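You operate a simulated robot arm through the tools that you are given. There is no shell and no other tool. Be economical: measure what you need, move in short steps, check, and stop when the job is done.

You run a simulated two-armed robot. Do the job below in one go: nothing can be reset, and whatever is moved stays where it is left.

TASK
Pick up the bottle with one hand, pass it to the other hand and put it on the grey table top. Set down upright: bottle.

It is judged by the outcome, as a careful person would: the job done as asked, and still so three seconds after it is handed in. It fails if anything else is knocked over, pushed out of place, dropped, spilled or broken.

THE ROBOT
Two 7-joint arms with two-finger parallel grippers on one trunk, on a base that drives. Base frame: it is fixed to the floor where the robot stands at the start and does not move with it; the origin is under the middle of the robot, x ahead of it, y to its left, z up; the surface under the hand at the start is at about z = 880. Readings come in mm, degrees, newtons and seconds.
The left shoulder is at the start at [50, 168, 1207], the right one opposite. With the tool pointing down near the work surface each hand reaches from about 200 to 660 mm from the robot's upright axis, wherever it stands, measured 20 degrees to its own side. Places, roughly: grey table top [-1500, 600, 800]. Payload 1.57 kg a hand.
The TCP of each hand is the grasp point between the finger pads, 30 mm short of the fingertips. In the tool frame z runs along the fingers and y along their closing line. The gripper opens to 80 mm. The fingers are 17 mm wide and 12 mm thick; the gripper's body (40 by 82 mm) begins 80 mm behind the TCP.
Orientation is that of the tool frame in the base frame, as a unit quaternion [w, x, y, z]. With the fingers straight down and closing along the base's y, the tool's x points along the base's -x, its y along +y and its z along -z.

THE INTERFACE
- The arms move only by the tool jog_arm. It takes "left_commands", "right_commands" or both (then of equal length, played together; a hand with none holds still); each is a list of rows, each a list of 7 numbers: the finger opening in mm, from 0 to 80, then the shift along the tool's x, y, z in mm, then the turn, a rotation vector about the tool's x, y, z in degrees. In form: [[jaw, x, y, z, ax, ay, az], ...]. A call has 1 to 12 rows; each row shifts and turns the commanded pose from where the row before left it, along the tool's axes as they then stand. Each row takes 0.2 s and may step no farther than 50 mm and 8.6 degrees from the row before; otherwise, or with a gripper value out of range, the whole call is refused. A pose out of reach is approached as far as the arm can. The call stops where the force on the tool passes 40 N (or 10 N more than at its start, if that is more) or the arm is blocked; 0.2 s more then pass. The fingers move at their own pace (about 45 mm/s each) and stop on an object; they squeeze with about 27 N. The grip force told is the motor's: it shows also when the fingers shut on nothing. Time passes only in rows, and 0.2 s behind the last, so rows that do not move let the fingers close. It gives the time, the measured TCP pose, the force on the tool (base axes), the opening and the grip force at its end, in the units of the frame above (readings bear some noise), with the torque about the TCP (base axes, N m) and any sound that the robot's microphone picked up.
- Cameras (640 x 400 px; columns grow to the right, rows downward): "scene" is now at [127.2, 24.5, 1421.1]; the picture's right is [0.25, -0.97, 0.00], its down [-0.51, -0.14, -0.85] and it looks along [0.82, 0.22, -0.53] (base axes); focal length 291 px, centre (320, 200). "left" rides on the left gripper at [72, 7, -122] in its tool frame; the picture's right is [-0.09, 1.00, 0.00], its down [-0.84, -0.08, -0.54] and it looks along [-0.54, -0.05, 0.84] (tool axes); focal length 238 px, centre (320, 200). "right" rides on the right gripper at [72, -7, -122] in its tool frame; the picture's right is [0.09, 1.00, 0.00], its down [-0.84, 0.08, -0.54] and it looks along [-0.54, 0.05, 0.84] (tool axes); focal length 238 px, centre (320, 200). There is no depth. A picture from a camera that has moved, and an enlarged one, comes with that camera's place and axes in the base frame and with its lens.
- snapshot(camera): a new picture of that camera. The clock stands still meanwhile.
- slide_trunk(by): slides the trunk up (or, below 0, down) by that many mm; the arms and the scene camera ride with it, the base frame stays. It gives what a move gives, with no picture.
- roll_base(legs): drives the robot by 1 to 6 legs, each [ahead, left, turn to the left] in mm, mm and degrees, along the robot's own axes; the way and the turn of a leg run together, so that a leg with both is an arc; at most 1500 mm and 180 degrees a leg. The arms and the cameras ride along, it lands a little off, and it stops where it bumps. It gives what a move gives.
- head_to(pan, tilt): turns the head with the scene camera to pan (to the left, within 80 degrees either way) and tilt (down, from -29 to 69), counted from straight ahead of the robot. It gives what a move gives.
- inspect(camera, box): a new picture of the part [left, top, right, bottom] of that camera's present view, enlarged. The clock stands still meanwhile.
- job_done(): hands the job in; it is judged then, once.

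Go step by step. Nothing tells you exact positions but the pictures and the camera data: compare them with the known pose of the tool, close in by small moves and look again before you grip or let go. The budget is 120 turns and 100 pictures, counting those below and the enlarged ones. Unless the task says otherwise, let go and move clear before handing in, and close with one line.

The tools are called after "Request:" as name(argument=value, ...) on one line, values as JSON. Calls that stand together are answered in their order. jog_arm: Moves the arms, as the interface text tells. Its arguments: {"type":"object","properties":{"left_commands":{"type":"array"},"right_commands":{"type":"array"}},"required":[]} The other tools are called the same way: slide_trunk (by) slides the trunk up or down; roll_base (legs) drives the base; head_to (pan, tilt) turns the head that bears the scene camera; snapshot (camera) takes a picture; inspect (camera, box) takes an enlarged picture of a part of a camera's view; job_done () hands the job in.

At the start:

```text
t: 0.0
left_ee_pos: [429.7, 372.5, 1110.8]
left_tcp_rot: [0.001, -0.001, 1.0, 0.0]
left_force: [-0.1, -0.8, 0.8]
left_wrist_torque: [-0.03, -0.04, 0.03]
left_grip_width: 80.1
left_gripper_force: 0.0
right_ee_pos: [404.5, -73.5, 1192.7]
right_tcp_rot: [0.001, 0.0, 1.0, 0.001]
right_force: [-0.3, 0.5, 0.4]
right_wrist_torque: [-0.02, -0.04, -0.02]
right_grip_width: 80.0
right_gripper_force: 0.0
trunk travel left (down, up): [-375.0, 68.0]
robot x, y, heading: [1.3, 1.2, -0.1]
head pan, tilt: [14.7, 32.1]
```

scene: 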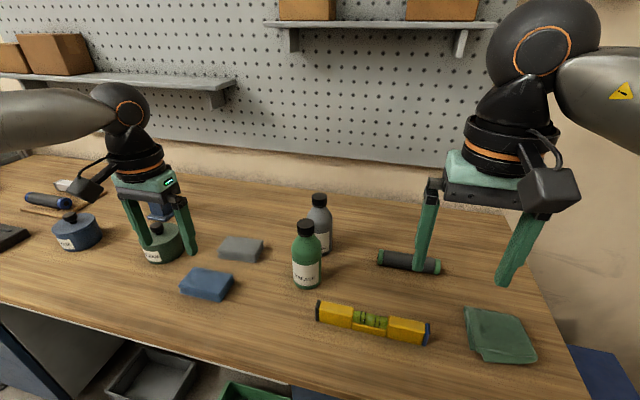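
right: 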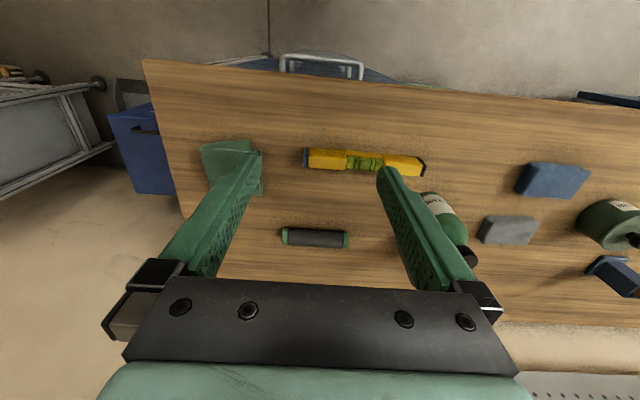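
left: 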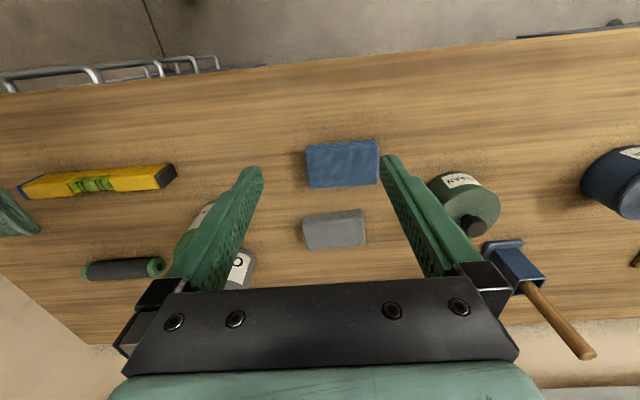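

I see a green bottle and a grey one behind it, so I need to see which one is meant. I'll look closer at both.

Request:
inspect(camera="scene", box=[260, 180, 360, 300])

Request:
inspect(camera="scene", box=[120, 180, 460, 380])

```text
3.33 times, centred on (310, 240) of scene
camera zoom: at [127.2, 24.5, 1421.1], right [0.25, -0.97, 0.0], down [-0.51, -0.14, -0.85], along [0.82, 0.22, -0.53], focal length 968 px, centre (353, 67)
```

zoom: 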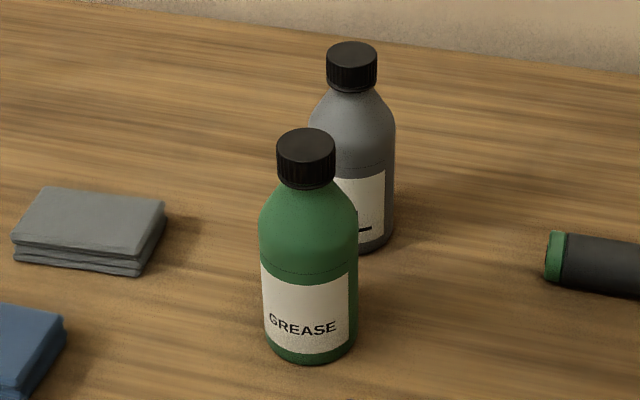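

```text
1.88 times, centred on (290, 280) of scene
camera zoom: at [127.2, 24.5, 1421.1], right [0.25, -0.97, 0.0], down [-0.51, -0.14, -0.85], along [0.82, 0.22, -0.53], focal length 547 px, centre (376, 49)
```

zoom: 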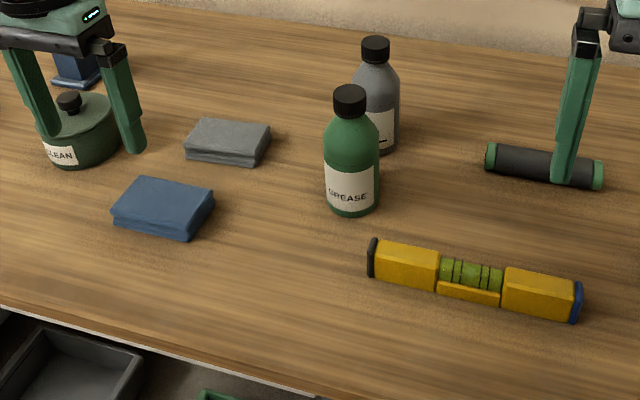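

Two bottles, labelled GREASE and perhaps OIL. I'll look around for anything that shows which one is meant.

Request:
head_to(pan=70, tilt=25)

Request:
snapshot(camera="scene")

Request:
head_to(pan=-70, tilt=25)

Request:
snapshot(camera="scene")

Request:
head_to(pan=0, tilt=35)

Request:
snapshot(camera="scene")

Request:
inspect(camera="left", box=[160, 190, 280, 300])

```text
t: 1.2
left_ee_pos: [431.2, 371.7, 1110.2]
left_tcp_rot: [0.0, -0.001, 1.0, 0.0]
left_force: [-0.9, 0.2, -0.1]
left_wrist_torque: [0.02, 0.0, -0.02]
left_grip_width: 80.1
left_gripper_force: 0.0
right_ee_pos: [403.7, -74.4, 1192.2]
right_tcp_rot: [0.0, 0.0, 1.0, 0.001]
right_force: [-0.7, -0.6, 0.1]
right_wrist_torque: [0.0, 0.01, 0.01]
right_grip_width: 80.0
right_gripper_force: 0.1
trunk travel left (down, up): [-375.0, 68.0]
robot x, y, heading: [1.8, 2.4, -0.1]
head pan, tilt: [70.0, 25.0]
```

```text
94 pictures are left
camera scene: at [72.2, 88.4, 1432.4], right [0.94, -0.34, 0.0], down [-0.14, -0.4, -0.91], along [0.31, 0.85, -0.42], focal length 291 px, centre (320, 200)
```

scene: 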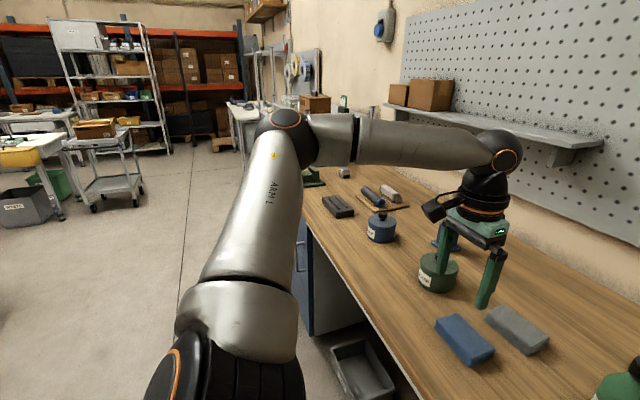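

```text
t: 3.5
left_ee_pos: [431.2, 371.7, 1109.9]
left_tcp_rot: [-0.001, -0.001, 1.0, 0.0]
left_force: [-0.4, 0.6, 0.1]
left_wrist_torque: [-0.01, 0.04, 0.0]
left_grip_width: 80.2
left_gripper_force: 0.1
right_ee_pos: [404.9, -73.4, 1191.8]
right_tcp_rot: [0.0, 0.0, 1.0, 0.001]
right_force: [-0.5, -0.1, 0.4]
right_wrist_torque: [0.01, 0.0, 0.05]
right_grip_width: 79.9
right_gripper_force: 0.1
trunk travel left (down, up): [-375.0, 68.0]
robot x, y, heading: [0.9, -0.4, 0.0]
head pan, tilt: [-70.0, 25.0]
```

```text
93 pictures are left
camera scene: at [72.1, -84.8, 1432.4], right [-0.94, -0.34, 0.0], down [-0.14, 0.4, -0.91], along [0.31, -0.85, -0.42], focal length 291 px, centre (320, 200)
```

scene: 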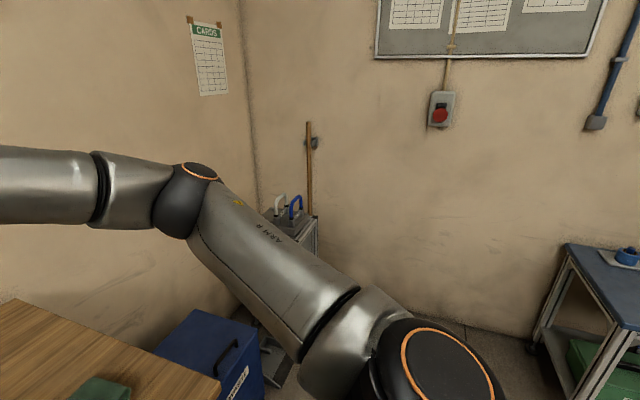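

```text
t: 4.9
left_ee_pos: [430.8, 371.6, 1111.8]
left_tcp_rot: [0.0, -0.002, 1.0, -0.001]
left_force: [0.9, -1.0, 1.1]
left_wrist_torque: [-0.01, -0.04, -0.01]
left_grip_width: 79.9
left_gripper_force: 0.1
right_ee_pos: [404.3, -73.4, 1192.2]
right_tcp_rot: [0.0, 0.0, 1.0, 0.002]
right_force: [0.6, -0.4, 0.2]
right_wrist_torque: [-0.03, 0.0, -0.05]
right_grip_width: 80.1
right_gripper_force: 0.0
trunk travel left (down, up): [-375.0, 68.0]
robot x, y, heading: [1.1, -1.4, 0.2]
head pan, tilt: [0.0, 35.0]
```

```text
92 pictures are left
camera scene: at [128.7, 1.8, 1416.7], right [0.0, -1.0, 0.0], down [-0.57, 0.0, -0.82], along [0.82, 0.0, -0.57], focal length 291 px, centre (320, 200)
```

scene: 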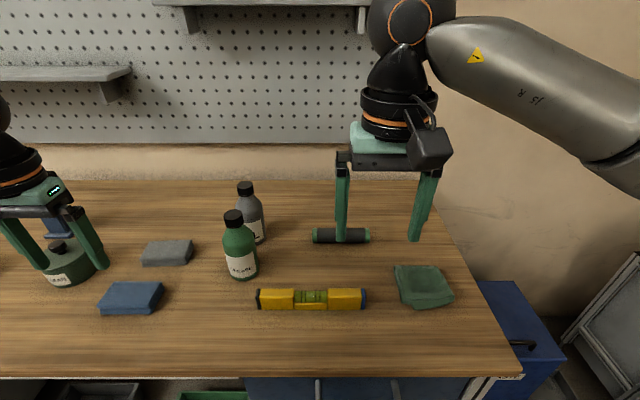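

```text
3.64 times, centred on (220, 245) of left
camera zoom: at [358.5, 377.4, 1231.8], right [0.09, 1.0, 0.0], down [0.84, -0.08, 0.54], along [0.54, -0.05, -0.84], focal length 867 px, centre (684, 36)
```

zoom: 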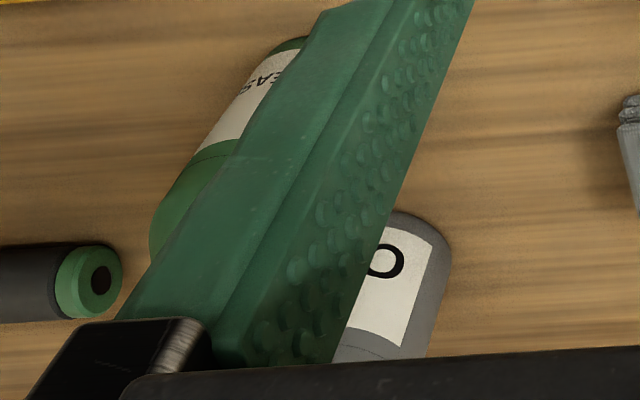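

The labels read OIL and GREASE. I'll check the posters on the walls for any clue.

Request:
head_to(pan=-75, tilt=0)

Request:
snapshot(camera="scene")

Request:
inspect(camera="scene", box=[180, 80, 320, 180])

Request:
inspect(camera="scene", box=[340, 20, 560, 160])

```text
t: 6.3
left_ee_pos: [429.8, 371.9, 1109.9]
left_tcp_rot: [0.0, -0.001, 1.0, 0.001]
left_force: [-0.2, 0.6, 0.6]
left_wrist_torque: [0.01, 0.02, 0.0]
left_grip_width: 79.8
left_gripper_force: 0.1
right_ee_pos: [403.1, -73.1, 1192.4]
right_tcp_rot: [0.001, 0.0, 1.0, 0.001]
right_force: [0.3, -0.7, -0.4]
right_wrist_torque: [-0.01, -0.03, 0.0]
right_grip_width: 80.1
right_gripper_force: 0.0
trunk travel left (down, up): [-375.0, 68.0]
robot x, y, heading: [-1.6, 1.1, 0.1]
head pan, tilt: [-75.0, 0.0]
```

```text
90 pictures are left
camera scene: at [63.9, -85.1, 1472.8], right [-0.97, -0.26, 0.0], down [0.0, 0.0, -1.0], along [0.26, -0.97, 0.0], focal length 291 px, centre (320, 200)
```

scene: 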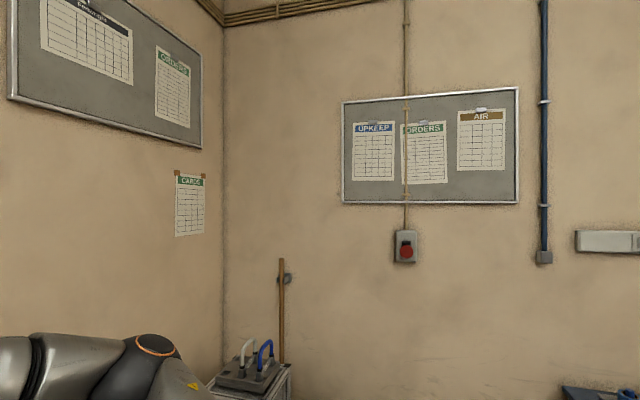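

```text
4.00 times, centred on (250, 130) of scene
camera zoom: at [63.9, -85.1, 1472.8], right [-0.97, -0.26, 0.0], down [0.0, 0.0, -1.0], along [0.26, -0.97, 0.0], focal length 1162 px, centre (600, 480)
```

zoom: 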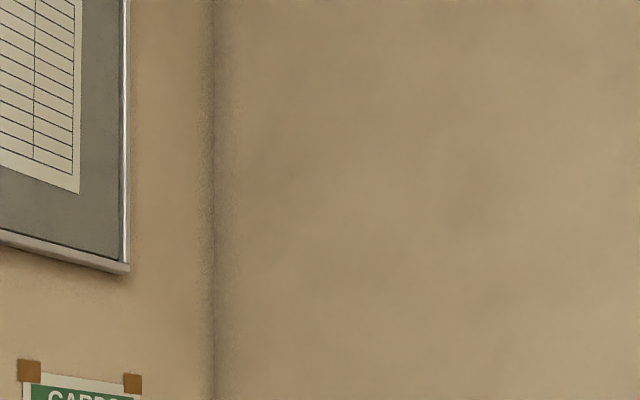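

```text
2.86 times, centred on (450, 90) of scene
camera zoom: at [63.9, -85.1, 1472.8], right [-0.97, -0.26, 0.0], down [0.0, 0.0, -1.0], along [0.26, -0.97, 0.0], focal length 830 px, centre (-51, 514)
```

zoom: 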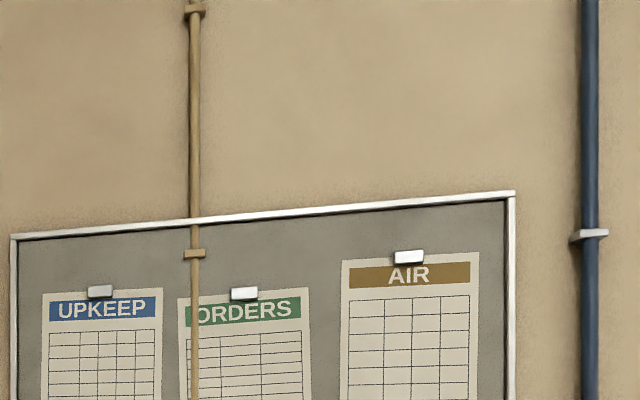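

Nothing on the walls separates the bottles. I'll take the green one in front, roughly at (592, 181) with its top near 1064. The plan is for the left hand to take it from above by the cap and the right hand to receive it from the side by the body. First I'll bring the left hand over it and look.

Request:
jog_arm(left_commands=[[80, 0, 0, -40, 0, 0, 0], [80, 0, 0, -20, 0, 0, 0], [80, -26, -38.4, 0, 0, 0, 0], [80, -26, -38.4, 0, 0, 0, 0], [80, -26, -38.4, 0, 0, 0, 0], [80, -26, -38.4, 0, 0, 0, 0], [80, -26, -38.4, 0, 0, 0, 0]])

Request:
head_to(pan=10, tilt=35)

Request:
snapshot(camera="left")

Request:
snapshot(camera="scene")

```text
t: 8.0
left_ee_pos: [513.8, 213.8, 1156.9]
left_tcp_rot: [0.001, -0.002, 1.0, 0.0]
left_force: [1.1, -0.1, 0.7]
left_wrist_torque: [-0.03, 0.01, -0.01]
left_grip_width: 80.0
left_gripper_force: 0.1
left hand out of reach, approached as far as the arm can: row 6, 7
right_ee_pos: [404.8, -71.8, 1192.6]
right_tcp_rot: [0.0, 0.0, 1.0, 0.001]
right_force: [-0.4, 0.0, -0.2]
right_wrist_torque: [0.0, 0.0, -0.02]
right_grip_width: 80.1
right_gripper_force: 0.1
trunk travel left (down, up): [-375.0, 68.0]
robot x, y, heading: [-1.6, -0.1, -0.0]
head pan, tilt: [-75.0, 0.0]
```

```text
t: 9.5
left_ee_pos: [512.9, 214.3, 1156.6]
left_tcp_rot: [0.001, -0.001, 1.0, -0.001]
left_force: [0.6, 0.0, -0.5]
left_wrist_torque: [0.02, 0.04, 0.05]
left_grip_width: 80.0
left_gripper_force: 0.0
right_ee_pos: [404.0, -72.8, 1192.2]
right_tcp_rot: [0.0, 0.001, 1.0, 0.001]
right_force: [-0.2, -0.5, 0.2]
right_wrist_torque: [0.02, 0.02, -0.02]
right_grip_width: 80.0
right_gripper_force: 0.1
trunk travel left (down, up): [-375.0, 68.0]
robot x, y, heading: [2.1, 1.8, -0.1]
head pan, tilt: [10.0, 35.0]
```

```text
87 pictures are left
camera left: at [440.8, 219.1, 1278.1], right [0.09, 1.0, 0.0], down [0.84, -0.08, 0.54], along [0.54, -0.05, -0.84], focal length 238 px, centre (320, 200)
```

left: 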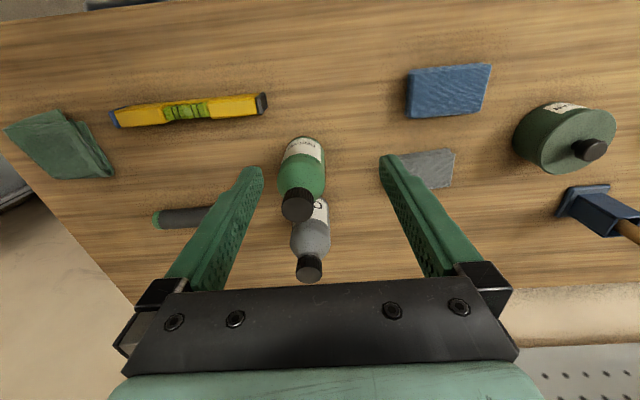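

```text
86 pictures are left
camera scene: at [127.3, 17.0, 1416.7], right [0.17, -0.98, 0.0], down [-0.56, -0.1, -0.82], along [0.81, 0.14, -0.57], focal length 291 px, centre (320, 200)
```

scene: 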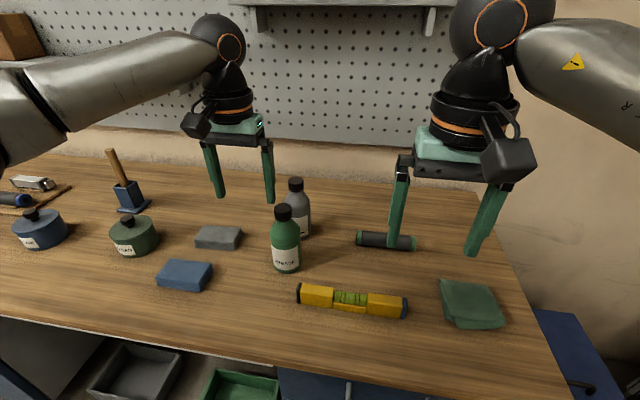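

The bottle's cap is at about (583, 181), just beyond the left hand's reach at this height. I'll raise the trunk to gain reach and move in again.

Request:
slide_trunk(by=65)

Request:
jog_arm(left_commands=[[80, 0, 0, 30, 0, 0, 0], [80, 0, 0, 40, 0, 0, 0], [80, -10, -16, 35, 0, 0, 0], [80, -20, -17, 0, 0, 0, 0]])

Request:
snapshot(camera="left")

```text
t: 10.6
left_ee_pos: [512.8, 213.4, 1222.3]
left_tcp_rot: [0.001, 0.0, 1.0, 0.0]
left_force: [-0.4, -0.3, -0.5]
left_wrist_torque: [0.0, 0.03, -0.02]
left_grip_width: 79.7
left_gripper_force: 0.1
right_ee_pos: [404.5, -72.6, 1256.8]
right_tcp_rot: [-0.001, -0.001, 1.0, 0.001]
right_force: [-0.2, 0.2, 0.0]
right_wrist_torque: [0.0, 0.01, -0.01]
right_grip_width: 80.0
right_gripper_force: 0.0
trunk travel left (down, up): [-440.0, 3.0]
robot x, y, heading: [1.0, -3.0, -0.1]
head pan, tilt: [10.0, 35.0]
```

```text
t: 11.6
left_ee_pos: [513.5, 204.8, 1118.9]
left_tcp_rot: [0.001, -0.001, 1.0, -0.002]
left_force: [0.6, 0.9, 0.1]
left_wrist_torque: [0.0, -0.02, -0.03]
left_grip_width: 79.8
left_gripper_force: 0.0
left hand out of reach, approached as far as the arm can: row 3, 4
right_ee_pos: [403.5, -71.8, 1257.8]
right_tcp_rot: [0.0, 0.0, 1.0, 0.002]
right_force: [0.7, 0.5, -0.3]
right_wrist_torque: [-0.03, -0.02, -0.05]
right_grip_width: 80.2
right_gripper_force: 0.0
trunk travel left (down, up): [-440.0, 3.0]
robot x, y, heading: [0.3, -2.7, 0.1]
head pan, tilt: [10.0, 35.0]
```

```text
85 pictures are left
camera left: at [440.3, 210.9, 1240.5], right [0.09, 1.0, 0.0], down [0.83, -0.08, 0.55], along [0.54, -0.05, -0.84], focal length 238 px, centre (320, 200)
```

left: 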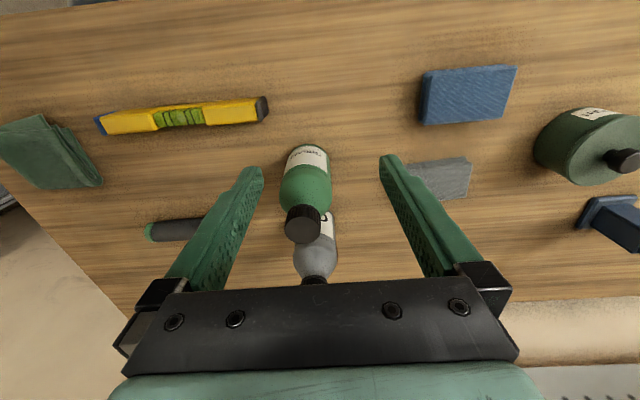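

The straight-down pose is at its limit, so I'll tilt the hand forward, which draws the wrist back, and move closer. The tilt is around the closing line, so the grip on the cap isn't affected.

Request:
jog_arm(left_commands=[[80, 0, 0, 0, 0, -8, 0], [80, 0, 0, 0, 0, -8, 0], [80, 0, 0, 0, 0, -8, 0], [80, -18, -12, 8, 0, 0, 0], [80, -18, -12, 8, 0, 0, 0]])

Request:
snapshot(camera="left")

Request:
snapshot(camera="scene")

```text
t: 12.8
left_ee_pos: [553.1, 181.4, 1119.8]
left_tcp_rot: [0.209, -0.001, 0.978, -0.001]
left_force: [0.3, 0.1, 0.9]
left_wrist_torque: [0.0, -0.02, -0.02]
left_grip_width: 79.8
left_gripper_force: 0.0
right_ee_pos: [403.8, -72.1, 1256.5]
right_tcp_rot: [0.0, 0.001, 1.0, 0.0]
right_force: [-0.6, 0.6, -0.9]
right_wrist_torque: [0.01, 0.0, -0.02]
right_grip_width: 79.9
right_gripper_force: 0.1
trunk travel left (down, up): [-440.0, 3.0]
robot x, y, heading: [0.2, 0.8, 0.0]
head pan, tilt: [10.0, 35.0]
```

```text
84 pictures are left
camera left: at [437.0, 187.0, 1200.6], right [0.08, 1.0, 0.04], down [0.54, -0.07, 0.84], along [0.84, -0.05, -0.55], focal length 238 px, centre (320, 200)
```

left: 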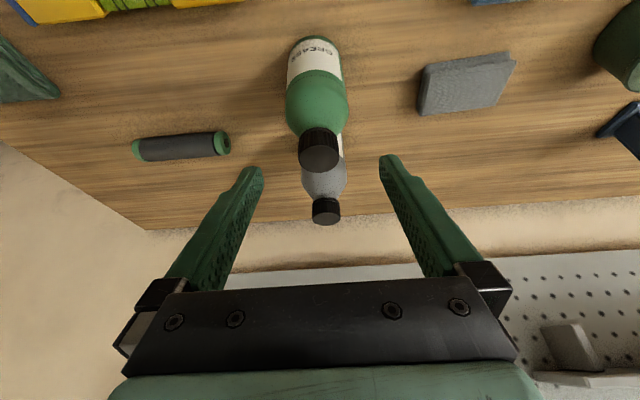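

```text
83 pictures are left
camera scene: at [127.7, 17.6, 1481.6], right [0.17, -0.98, 0.0], down [-0.57, -0.1, -0.82], along [0.81, 0.14, -0.57], focal length 291 px, centre (320, 200)
```

scene: 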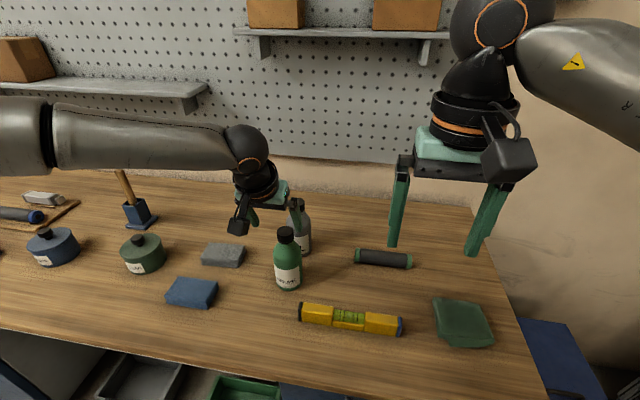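

The hand is lined up with the cap sideways. I'll zoom in from both cameras to fix the cap's distance and height.

Request:
inspect(camera="left", box=[270, 20, 370, 220])

Request:
inspect(camera="scene", box=[230, 190, 330, 300])

```text
2.00 times, centred on (320, 120) of left
camera zoom: at [437.0, 187.0, 1200.6], right [0.08, 1.0, 0.04], down [0.54, -0.07, 0.84], along [0.84, -0.05, -0.55], focal length 477 px, centre (320, 360)
```

zoom: 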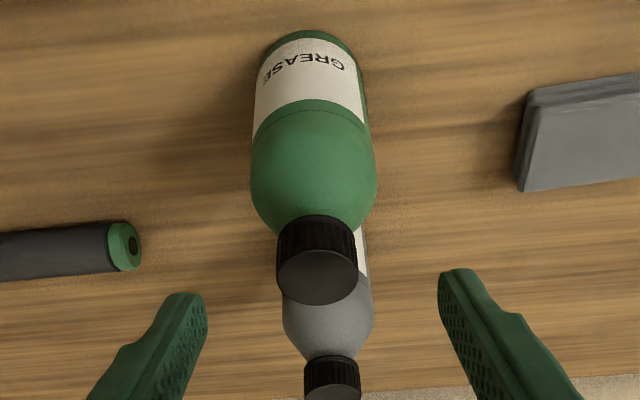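

```text
3.64 times, centred on (280, 245) of scene
camera zoom: at [127.7, 17.6, 1481.6], right [0.17, -0.98, 0.0], down [-0.57, -0.1, -0.82], along [0.81, 0.14, -0.57], focal length 1057 px, centre (466, 36)
```

zoom: 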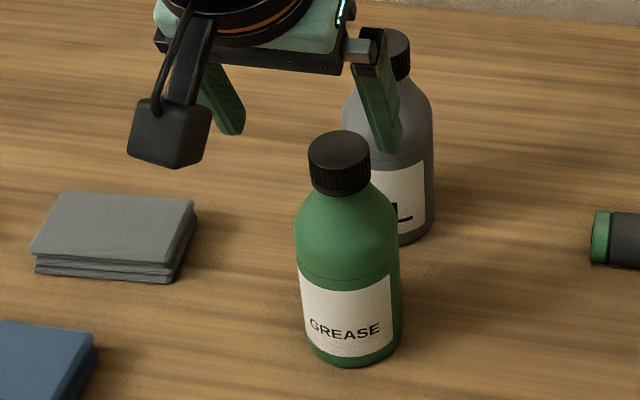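

The cap centre is at about (597, 180) with its top near 1053. I'll close in along the tilted tool axis, stop a little short and check.

Request:
jog_arm(left_commands=[[80, -3, 0, 18, 0, 0, 0], [80, -3, 0, 18, 0, 0, 0], [80, -2, 0, 18, 0, 0, 0]])

Request:
snapshot(camera="left")

Request:
inspect(camera="scene", box=[230, 190, 330, 300])

```text
t: 13.6
left_ee_pos: [570.0, 192.9, 1079.2]
left_tcp_rot: [0.21, -0.001, 0.978, -0.001]
left_force: [0.0, 0.3, -0.6]
left_wrist_torque: [-0.02, 0.02, -0.01]
left_grip_width: 79.9
left_gripper_force: 0.0
left hand out of reach, approached as far as the arm can: row 2, 3
right_ee_pos: [404.0, -72.6, 1256.1]
right_tcp_rot: [0.001, 0.0, 1.0, 0.001]
right_force: [-0.9, 0.0, -0.2]
right_wrist_torque: [0.0, 0.03, 0.0]
right_grip_width: 79.8
right_gripper_force: 0.0
trunk travel left (down, up): [-440.0, 3.0]
robot x, y, heading: [-0.4, -0.4, -0.2]
head pan, tilt: [10.0, 35.0]
```

```text
80 pictures are left
camera left: at [454.6, 199.3, 1159.8], right [0.08, 1.0, 0.04], down [0.54, -0.08, 0.84], along [0.84, -0.05, -0.55], focal length 238 px, centre (320, 200)
```

left: 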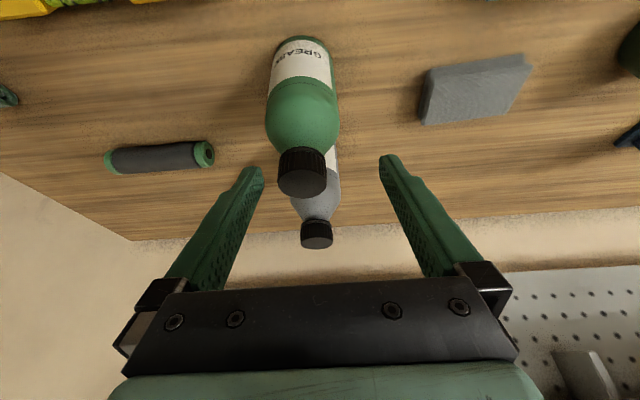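

```text
3.64 times, centred on (280, 245) of scene
camera zoom: at [127.6, 17.2, 1481.7], right [0.17, -0.98, 0.0], down [-0.57, -0.1, -0.82], along [0.81, 0.14, -0.57], focal length 1057 px, centre (466, 36)
```

zoom: 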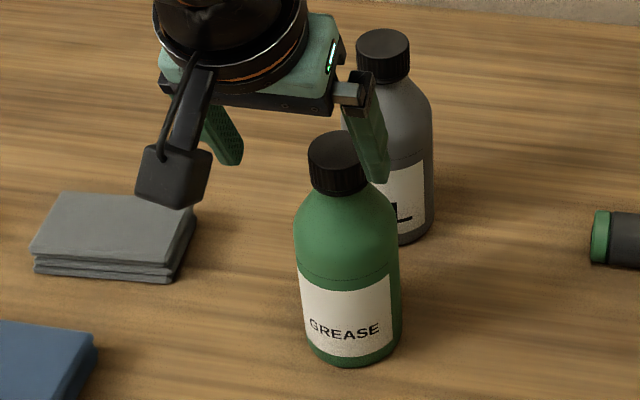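

The arm is at full stretch again. I'll back the hand up and away, then drive the base a little nearer the bench.

Request:
jog_arm(left_commands=[[80, 4, 0, -24, 0, 0, 0], [80, 4, 0, -24, 0, 0, 0], [80, 15, 0, -24, 0, 0, 0], [80, 20, 0, -10, 0, 0, 0]])

Request:
roll_base(legs=[[60, 0, 0]])

Request:
snapshot(camera="scene")

Request:
snapshot(camera="left")

```text
t: 14.6
left_ee_pos: [495.2, 193.5, 1136.9]
left_tcp_rot: [0.209, -0.001, 0.978, 0.0]
left_force: [0.7, 0.8, -0.6]
left_wrist_torque: [0.02, 0.01, 0.02]
left_grip_width: 80.2
left_gripper_force: 0.1
right_ee_pos: [404.2, -72.0, 1256.9]
right_tcp_rot: [0.0, 0.0, 1.0, 0.001]
right_force: [0.7, 0.1, -0.6]
right_wrist_torque: [-0.04, -0.05, 0.0]
right_grip_width: 79.9
right_gripper_force: 0.1
trunk travel left (down, up): [-440.0, 3.0]
robot x, y, heading: [-1.0, -0.1, -0.2]
head pan, tilt: [10.0, 35.0]
```

```text
t: 15.6
left_ee_pos: [557.5, 195.4, 1136.5]
left_tcp_rot: [0.21, -0.002, 0.978, 0.0]
left_force: [-0.8, -0.1, -0.8]
left_wrist_torque: [0.04, 0.04, 0.02]
left_grip_width: 80.0
left_gripper_force: 0.0
right_ee_pos: [465.1, -71.5, 1257.7]
right_tcp_rot: [0.0, 0.0, 1.0, 0.001]
right_force: [0.4, 0.4, 0.1]
right_wrist_torque: [-0.04, 0.04, -0.04]
right_grip_width: 80.0
right_gripper_force: 0.0
trunk travel left (down, up): [-440.0, 3.0]
robot x, y, heading: [60.1, 3.6, 0.1]
head pan, tilt: [10.0, 35.0]
```

```text
78 pictures are left
camera scene: at [188.4, 17.3, 1481.5], right [0.17, -0.98, 0.0], down [-0.57, -0.1, -0.82], along [0.81, 0.14, -0.57], focal length 291 px, centre (320, 200)
```

scene: 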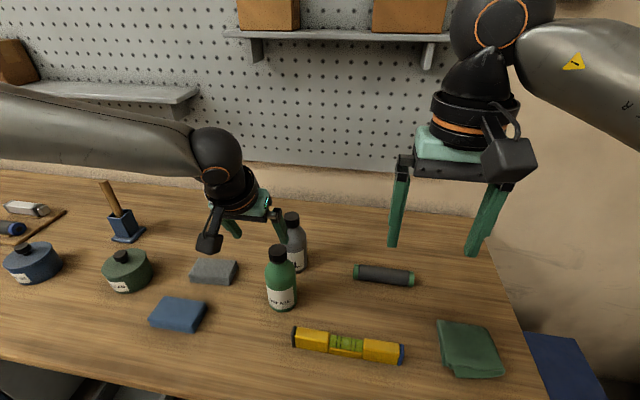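

```text
77 pictures are left
camera left: at [441.0, 199.6, 1217.7], right [0.08, 1.0, 0.04], down [0.54, -0.08, 0.84], along [0.84, -0.05, -0.55], focal length 238 px, centre (320, 200)
```

left: 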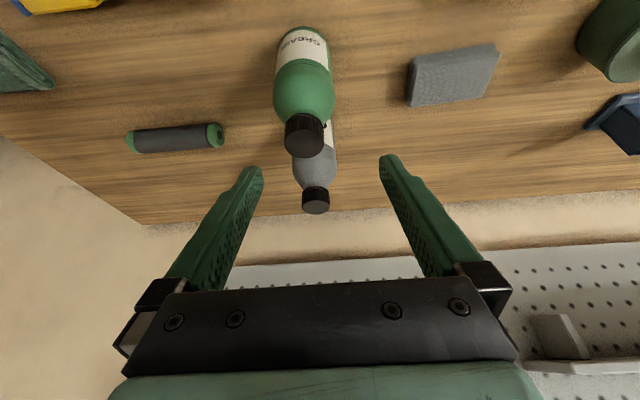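

The base moved 60 mm with no bump. I'll close in on the cap again.

Request:
jog_arm(left_commands=[[80, 0, -8, 22, 0, 0, 0], [80, 0, -7, 22, 0, 0, 0], [80, 0, 0, 19, 0, 0, 0]])

Request:
snapshot(camera="left")

Request:
inspect(camera="scene", box=[220, 200, 340, 320])

```text
t: 16.4
left_ee_pos: [582.6, 178.6, 1079.8]
left_tcp_rot: [0.209, -0.002, 0.978, 0.0]
left_force: [-0.2, 1.0, -0.2]
left_wrist_torque: [0.01, -0.03, 0.01]
left_grip_width: 80.0
left_gripper_force: 0.1
right_ee_pos: [462.9, -71.4, 1257.4]
right_tcp_rot: [0.0, 0.0, 1.0, 0.001]
right_force: [0.2, -1.5, -0.1]
right_wrist_torque: [0.06, 0.02, 0.01]
right_grip_width: 79.7
right_gripper_force: 0.1
trunk travel left (down, up): [-440.0, 3.0]
robot x, y, heading: [58.7, 2.5, -0.0]
head pan, tilt: [10.0, 35.0]
```

```text
76 pictures are left
camera left: at [467.0, 183.8, 1161.6], right [0.08, 1.0, 0.04], down [0.54, -0.08, 0.84], along [0.84, -0.05, -0.55], focal length 238 px, centre (320, 200)
```

left: 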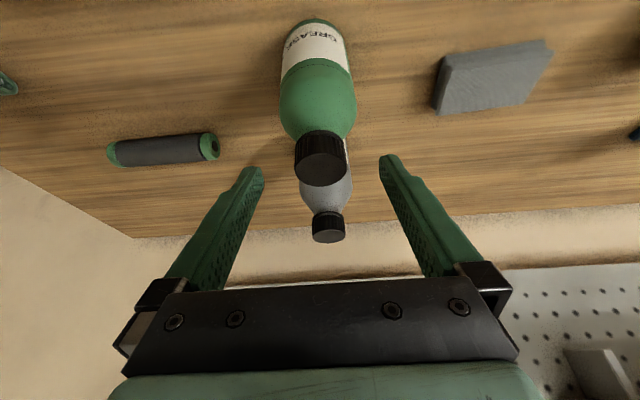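

```text
3.33 times, centred on (280, 260) of scene
camera zoom: at [187.4, 17.3, 1481.7], right [0.17, -0.98, 0.0], down [-0.56, -0.1, -0.82], along [0.81, 0.14, -0.57], focal length 968 px, centre (453, 0)
```

zoom: 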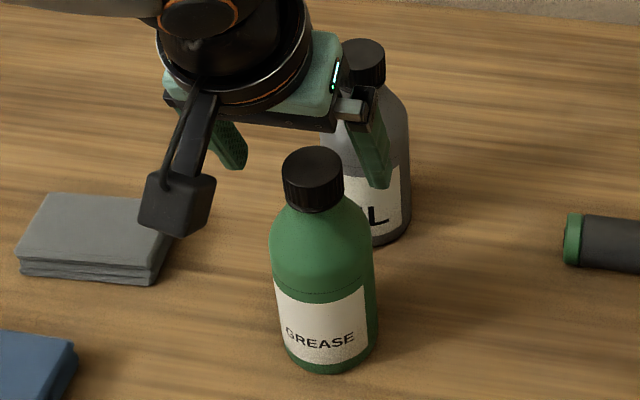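

The alignment is good. I'll lower the fingers around the cap and look again.

Request:
jog_arm(left_commands=[[80, 1, 0.5, 15, 0, 0, 0], [80, 1, 0, 14, 0, 0, 0], [80, 0, 0, 0, 0, 0, 0]])

Request:
snapshot(camera="left")

Request:
inspect(camera="scene", box=[220, 200, 340, 320])

Request:
inspect(camera="right", box=[320, 80, 640, 300])

```text
t: 17.1
left_ee_pos: [592.5, 178.4, 1053.0]
left_tcp_rot: [0.209, -0.001, 0.978, -0.001]
left_force: [-0.2, -0.3, -0.8]
left_wrist_torque: [0.01, 0.0, -0.02]
left_grip_width: 79.8
left_gripper_force: 0.1
right_ee_pos: [464.8, -70.0, 1257.9]
right_tcp_rot: [0.001, 0.0, 1.0, 0.001]
right_force: [-0.1, 0.7, 0.0]
right_wrist_torque: [-0.01, 0.0, -0.03]
right_grip_width: 80.0
right_gripper_force: 0.0
trunk travel left (down, up): [-440.0, 3.0]
robot x, y, heading: [59.6, -0.5, -0.0]
head pan, tilt: [10.0, 35.0]
```

```text
74 pictures are left
camera left: at [475.7, 184.7, 1134.4], right [0.08, 1.0, 0.04], down [0.54, -0.07, 0.84], along [0.84, -0.05, -0.55], focal length 238 px, centre (320, 200)
```

left: 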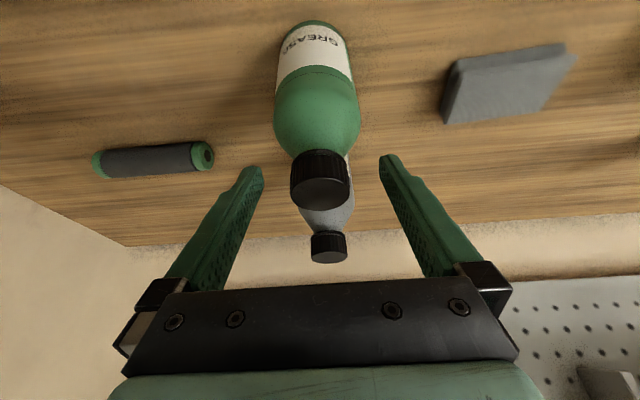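

```text
3.33 times, centred on (280, 260) of scene
camera zoom: at [187.0, 17.2, 1481.7], right [0.17, -0.98, 0.0], down [-0.56, -0.1, -0.82], along [0.81, 0.14, -0.57], focal length 968 px, centre (453, 0)
```

zoom: 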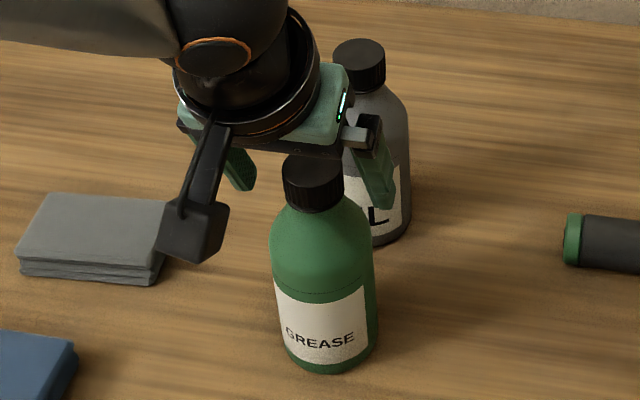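

```text
1.82 times, centred on (480, 190) of right
camera zoom: at [392.0, -78.8, 1379.3], right [-0.09, 1.0, 0.0], down [0.84, 0.08, 0.54], along [0.54, 0.05, -0.84], focal length 433 px, centre (29, 218)
```

zoom: 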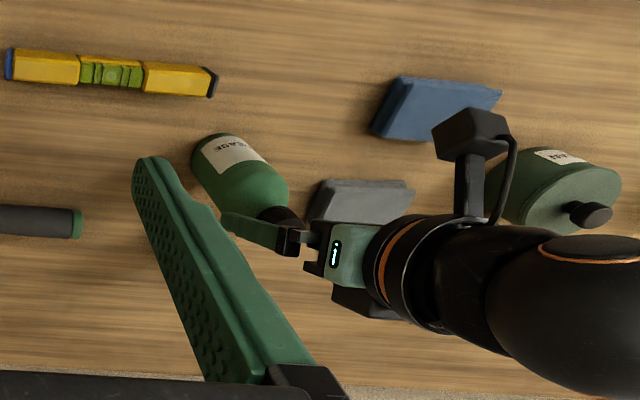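

The fingers straddle the cap well. I'll go 6 mm deeper and close gently.

Request:
jog_arm(left_commands=[[80, 1, 0, 6, 0, 0, 0], [60, 0, 0, 0, 0, 0, 0], [45, 0, 0, 0, 0, 0, 0], [20, 0, 0, 0, 0, 0, 0], [20, 0, 0, 0, 0, 0, 0], [20, 0, 0, 0, 0, 0, 0]])

Request:
snapshot(camera="left")

Request:
inspect(camera="scene", box=[220, 200, 340, 320])

```text
t: 18.6
left_ee_pos: [591.8, 179.8, 1048.3]
left_tcp_rot: [0.209, 0.0, 0.978, 0.0]
left_force: [0.2, -0.9, 0.6]
left_wrist_torque: [-0.03, 0.0, -0.02]
left_grip_width: 38.7
left_gripper_force: 27.0
right_ee_pos: [464.4, -72.3, 1257.8]
right_tcp_rot: [0.001, 0.0, 1.0, 0.0]
right_force: [-0.1, 0.0, 0.4]
right_wrist_torque: [0.0, 0.01, 0.0]
right_grip_width: 79.8
right_gripper_force: 0.2
trunk travel left (down, up): [-440.0, 3.0]
robot x, y, heading: [60.9, 2.0, 0.4]
head pan, tilt: [10.0, 35.0]
```

```text
71 pictures are left
camera left: at [476.9, 185.2, 1128.9], right [0.08, 1.0, 0.04], down [0.54, -0.08, 0.84], along [0.84, -0.05, -0.55], focal length 238 px, centre (320, 200)
```

left: 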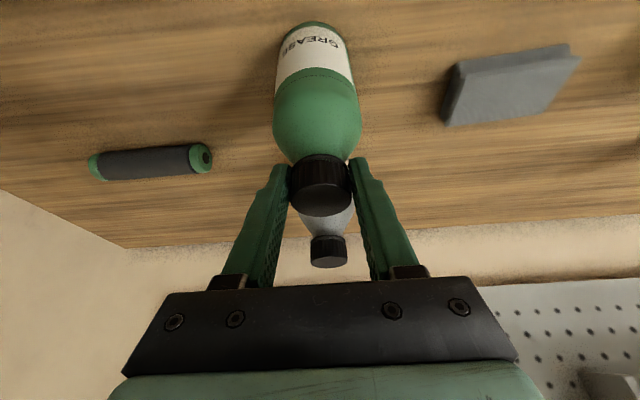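

```text
3.33 times, centred on (280, 260) of scene
camera zoom: at [187.1, 17.2, 1481.7], right [0.17, -0.98, 0.0], down [-0.56, -0.1, -0.82], along [0.81, 0.14, -0.57], focal length 968 px, centre (453, 0)
```

zoom: 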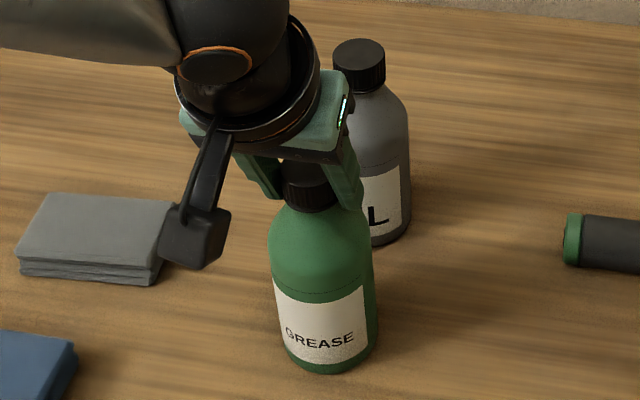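

The cap is gripped at 38.7 mm. I'll lift slowly, drifting back toward the robot and away from the grey bottle.

Request:
jog_arm(left_commands=[[20, -5, 0, -11, 0, 0, 0], [20, -5, 0, -18, 0, 0, 0], [20, -2.9, 0, -26, 0, 0, 0], [20, 5, 0, -26, 0, 0, 0]])

Request:
snapshot(camera="left")

Request:
snapshot(camera="scene")

```text
t: 19.6
left_ee_pos: [565.8, 179.0, 1124.4]
left_tcp_rot: [0.209, -0.001, 0.978, 0.0]
left_force: [-0.4, -0.8, -3.6]
left_wrist_torque: [0.02, 0.01, 0.0]
left_grip_width: 38.7
left_gripper_force: 27.1
right_ee_pos: [463.8, -71.9, 1257.9]
right_tcp_rot: [0.001, 0.0, 1.0, 0.001]
right_force: [-1.2, -0.2, -0.1]
right_wrist_torque: [0.0, -0.01, -0.01]
right_grip_width: 80.0
right_gripper_force: 0.1
trunk travel left (down, up): [-440.0, 3.0]
robot x, y, heading: [60.6, -1.5, 0.2]
head pan, tilt: [10.0, 35.0]
```

```text
69 pictures are left
camera left: at [451.4, 184.1, 1205.3], right [0.08, 1.0, 0.04], down [0.54, -0.08, 0.84], along [0.84, -0.05, -0.55], focal length 238 px, centre (320, 200)
```

left: 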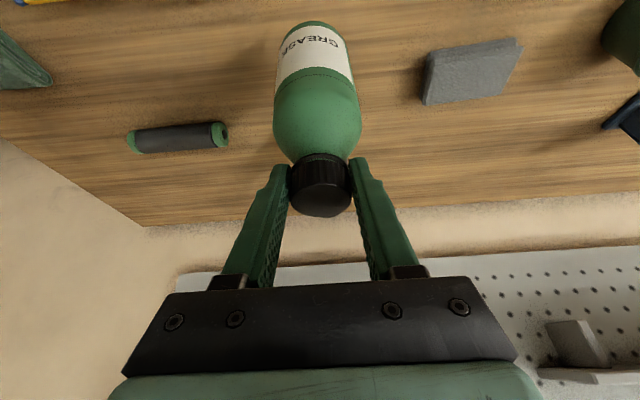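

```text
68 pictures are left
camera scene: at [186.7, 17.2, 1481.7], right [0.17, -0.98, 0.0], down [-0.56, -0.1, -0.82], along [0.81, 0.14, -0.57], focal length 291 px, centre (320, 200)
```

scene: 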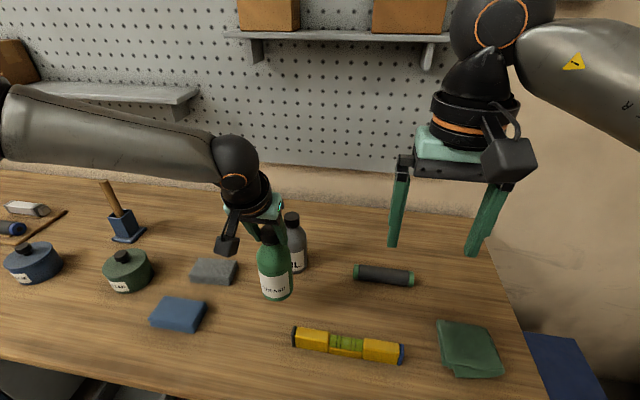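

The bottle hangs upright and weighs about 0.37 kg. I'll carry it in toward the middle and start turning the right hand so it can come in from the side.

Request:
jog_arm(left_commands=[[20, 5, -7.4, -15.4, 0, 0, 0], [20, 5, -7.4, -15.4, 0, 0, 0], [20, 5, -7.4, -15.4, 0, 0, 0], [20, 5, -7.4, -15.4, 0, 0, 0], [20, 5, -7.4, -15.4, 0, 0, 0], [20, 5, -7.4, -15.4, 0, 0, 0], [20, 5, -7.4, -15.4, 0, 0, 0], [20, 5, -7.4, -15.4, 0, 0, 0], [20, 0, 0, 0, 0, 0, 0], [20, 0, 0, 0, 0, 0, 0], [20, 0, 0, 0, 0, 0, 0], [20, 0, 0, 0, 0, 0, 0]], right_commands=[[80, 0, -10, 0, 0, 0, 0], [80, 0, -10, 0, 0, 0, -8.2], [80, 0, 0, 0, 0, 0, -8.2], [80, 0, 0, 0, 0, 0, -8.2], [80, 0, 0, 0, 0, 0, -8.2], [80, 0, 0, 0, 0, 0, -8.2], [80, 0, 0, 0, 0, 0, -8.2], [80, 0, 0, 0, 0, 0, -8.2], [80, 0, 0, 0, 0, 0, -8.2], [80, 0, 0, 0, 0, 0, -8.2], [80, 0, 0, 0, 0, 0, -8.2], [80, 0, 0, 0, 0, 0, -8.0]])

Request:
snapshot(camera="scene")

```text
t: 22.1
left_ee_pos: [480.7, 120.9, 1218.1]
left_tcp_rot: [0.209, -0.001, 0.978, -0.001]
left_force: [-0.5, 0.9, -3.2]
left_wrist_torque: [-0.02, 0.01, 0.0]
left_grip_width: 38.5
left_gripper_force: 26.8
right_ee_pos: [374.0, -60.4, 1238.4]
right_tcp_rot: [0.001, -0.707, 0.708, 0.0]
right_force: [0.7, 0.3, -0.2]
right_wrist_torque: [-0.02, -0.04, 0.03]
right_grip_width: 80.1
right_gripper_force: 0.0
right hand out of reach, approached as far as the arm can: row 10, 11, 12
trunk travel left (down, up): [-440.0, 3.0]
robot x, y, heading: [58.4, 1.1, 0.3]
head pan, tilt: [10.0, 35.0]
```

```text
67 pictures are left
camera scene: at [187.1, 17.6, 1481.7], right [0.17, -0.98, 0.0], down [-0.56, -0.1, -0.82], along [0.81, 0.14, -0.57], focal length 291 px, centre (320, 200)
```

scene: 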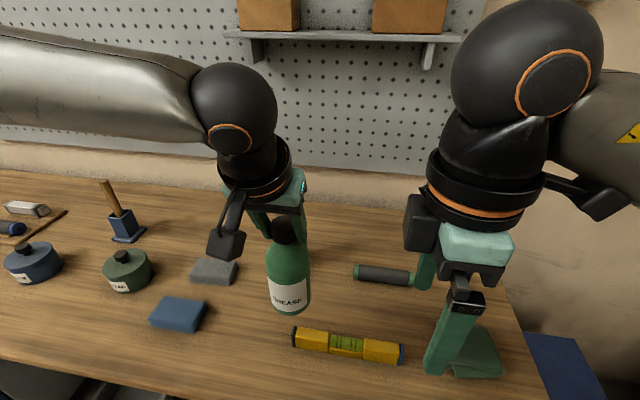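

The right hand has yawed, though its position drifted. Now I'll pitch it so the fingers point toward the bottle and slightly down.

Request:
jog_arm(right_commands=[[80, 0, 0, 0, 0, -7.5, 0], [80, 0, 0, 0, 0, -7.5, 0], [80, 0, 0, 0, 0, -7.5, 0], [80, 0, 0, 0, 0, -7.5, 0], [80, 0, 0, 0, 0, -7.5, 0], [80, 0, 0, 0, 0, -7.5, 0], [80, 0, 0, 0, 0, -7.5, 0], [80, 0, 0, 0, 0, -7.5, 0]])

Request:
snapshot(camera="scene")

Request:
snapshot(camera="right")

```text
t: 23.9
left_ee_pos: [480.0, 120.0, 1218.3]
left_tcp_rot: [0.209, -0.001, 0.978, -0.001]
left_force: [0.1, 0.4, -3.7]
left_wrist_torque: [0.0, 0.03, 0.03]
left_grip_width: 38.5
left_gripper_force: 26.8
right_ee_pos: [326.1, -82.5, 1273.7]
right_tcp_rot: [0.353, -0.612, 0.613, 0.355]
right_force: [0.1, -0.8, 0.6]
right_wrist_torque: [0.0, -0.01, 0.01]
right_grip_width: 80.1
right_gripper_force: 0.0
right hand out of reach, approached as far as the arm can: row 3, 4, 5, 6, 7, 8
trunk travel left (down, up): [-440.0, 3.0]
robot x, y, heading: [57.8, -0.2, -0.0]
head pan, tilt: [10.0, 35.0]
```

```text
66 pictures are left
camera scene: at [187.2, 17.2, 1481.7], right [0.17, -0.98, 0.0], down [-0.56, -0.1, -0.82], along [0.81, 0.14, -0.57], focal length 291 px, centre (320, 200)
```

scene: 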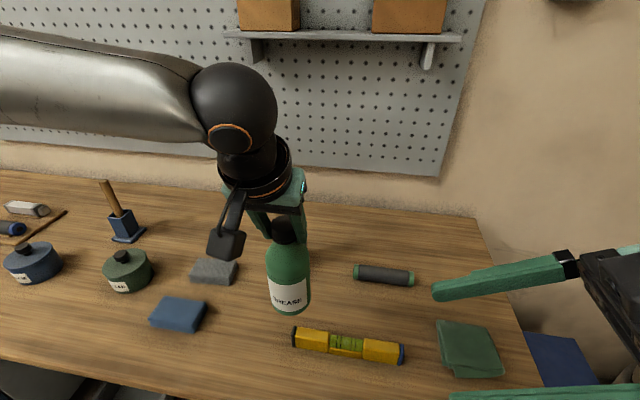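

```text
65 pictures are left
camera right: at [332.9, -223.9, 1272.1], right [-1.0, -0.04, -0.08], down [-0.08, -0.05, 1.0], along [-0.05, 1.0, 0.05], focal length 238 px, centre (320, 200)
```

right: 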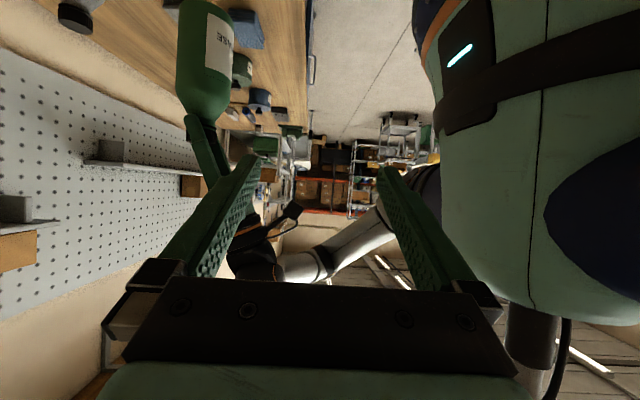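

The right hand has the right attitude but drifted back. I'll move it forward and down to line up with the bottle, staying clear of it.

Request:
jog_arm(right_commands=[[80, 10, -30, 0, 0, 0, 0], [80, 25, -30, 0, 0, 0, 0], [80, 25, -30, 10, 0, 0, 0], [80, 10, -30, 10, 0, 0, 0], [80, 0, -30, 10, 0, 0, 0]])

Request:
snapshot(camera="scene")

```text
t: 25.1
left_ee_pos: [480.2, 119.6, 1217.9]
left_tcp_rot: [0.208, 0.0, 0.978, -0.001]
left_force: [-0.6, 1.5, -3.3]
left_wrist_torque: [0.02, 0.01, -0.02]
left_grip_width: 38.3
left_gripper_force: 27.1
right_ee_pos: [340.4, -72.6, 1287.2]
right_tcp_rot: [0.354, -0.612, 0.613, 0.353]
right_force: [0.2, -0.4, 0.0]
right_wrist_torque: [-0.01, 0.02, -0.02]
right_grip_width: 79.9
right_gripper_force: 0.1
right hand out of reach, approached as far as the arm can: row 1, 2, 3, 4, 5
trunk travel left (down, up): [-440.0, 3.0]
robot x, y, heading: [63.3, -1.7, -0.1]
head pan, tilt: [10.0, 35.0]
```

```text
64 pictures are left
camera scene: at [187.4, 17.4, 1481.6], right [0.17, -0.98, 0.0], down [-0.56, -0.1, -0.82], along [0.81, 0.14, -0.57], focal length 291 px, centre (320, 200)
```

scene: 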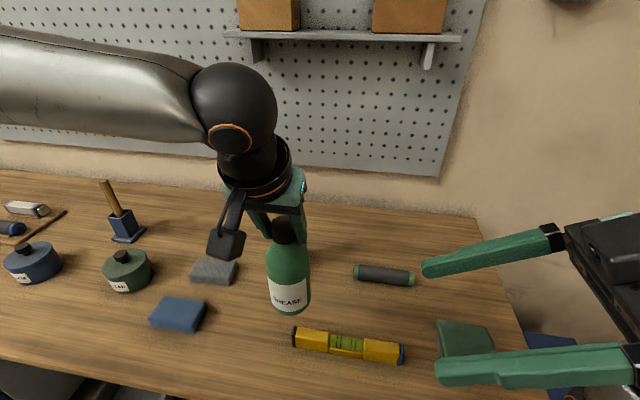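

That side-on attitude is at a wrist limit. I'll turn the right hand 45° more forward, so it comes in diagonally, while moving it ahead.

Request:
jog_arm(right_commands=[[80, 0, 0, 0, 6.5, 0, 3.75], [80, 0, -10, 0, 6.5, 0, 3.75], [80, 0, -15, 0, 6.5, 0, 3.75], [80, 0, -15, 0, 6.5, 0, 3.75], [80, 0, -15, 0, 6.5, 0, 3.75], [80, 0, -15, 0, 6.5, 0, 3.75]])

Request:
snapshot(camera="scene")

```text
t: 26.6
left_ee_pos: [479.8, 119.8, 1218.6]
left_tcp_rot: [0.209, -0.001, 0.978, -0.001]
left_force: [0.4, 0.1, -3.0]
left_wrist_torque: [-0.04, 0.07, -0.02]
left_grip_width: 38.5
left_gripper_force: 27.0
right_ee_pos: [414.2, -97.4, 1294.8]
right_tcp_rot: [0.462, -0.331, 0.8, 0.191]
right_force: [0.2, 0.7, -0.1]
right_wrist_torque: [-0.01, -0.05, 0.01]
right_grip_width: 79.9
right_gripper_force: 0.0
right hand out of reach, approached as far as the arm can: row 4, 5, 6
trunk travel left (down, up): [-440.0, 3.0]
robot x, y, heading: [59.7, 0.3, -0.1]
head pan, tilt: [10.0, 35.0]
```

```text
63 pictures are left
camera scene: at [187.4, 17.4, 1481.6], right [0.17, -0.98, 0.0], down [-0.56, -0.1, -0.82], along [0.81, 0.14, -0.57], focal length 291 px, centre (320, 200)
```

scene: 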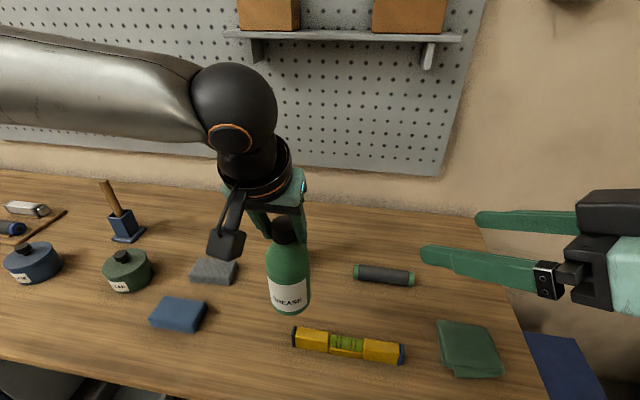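

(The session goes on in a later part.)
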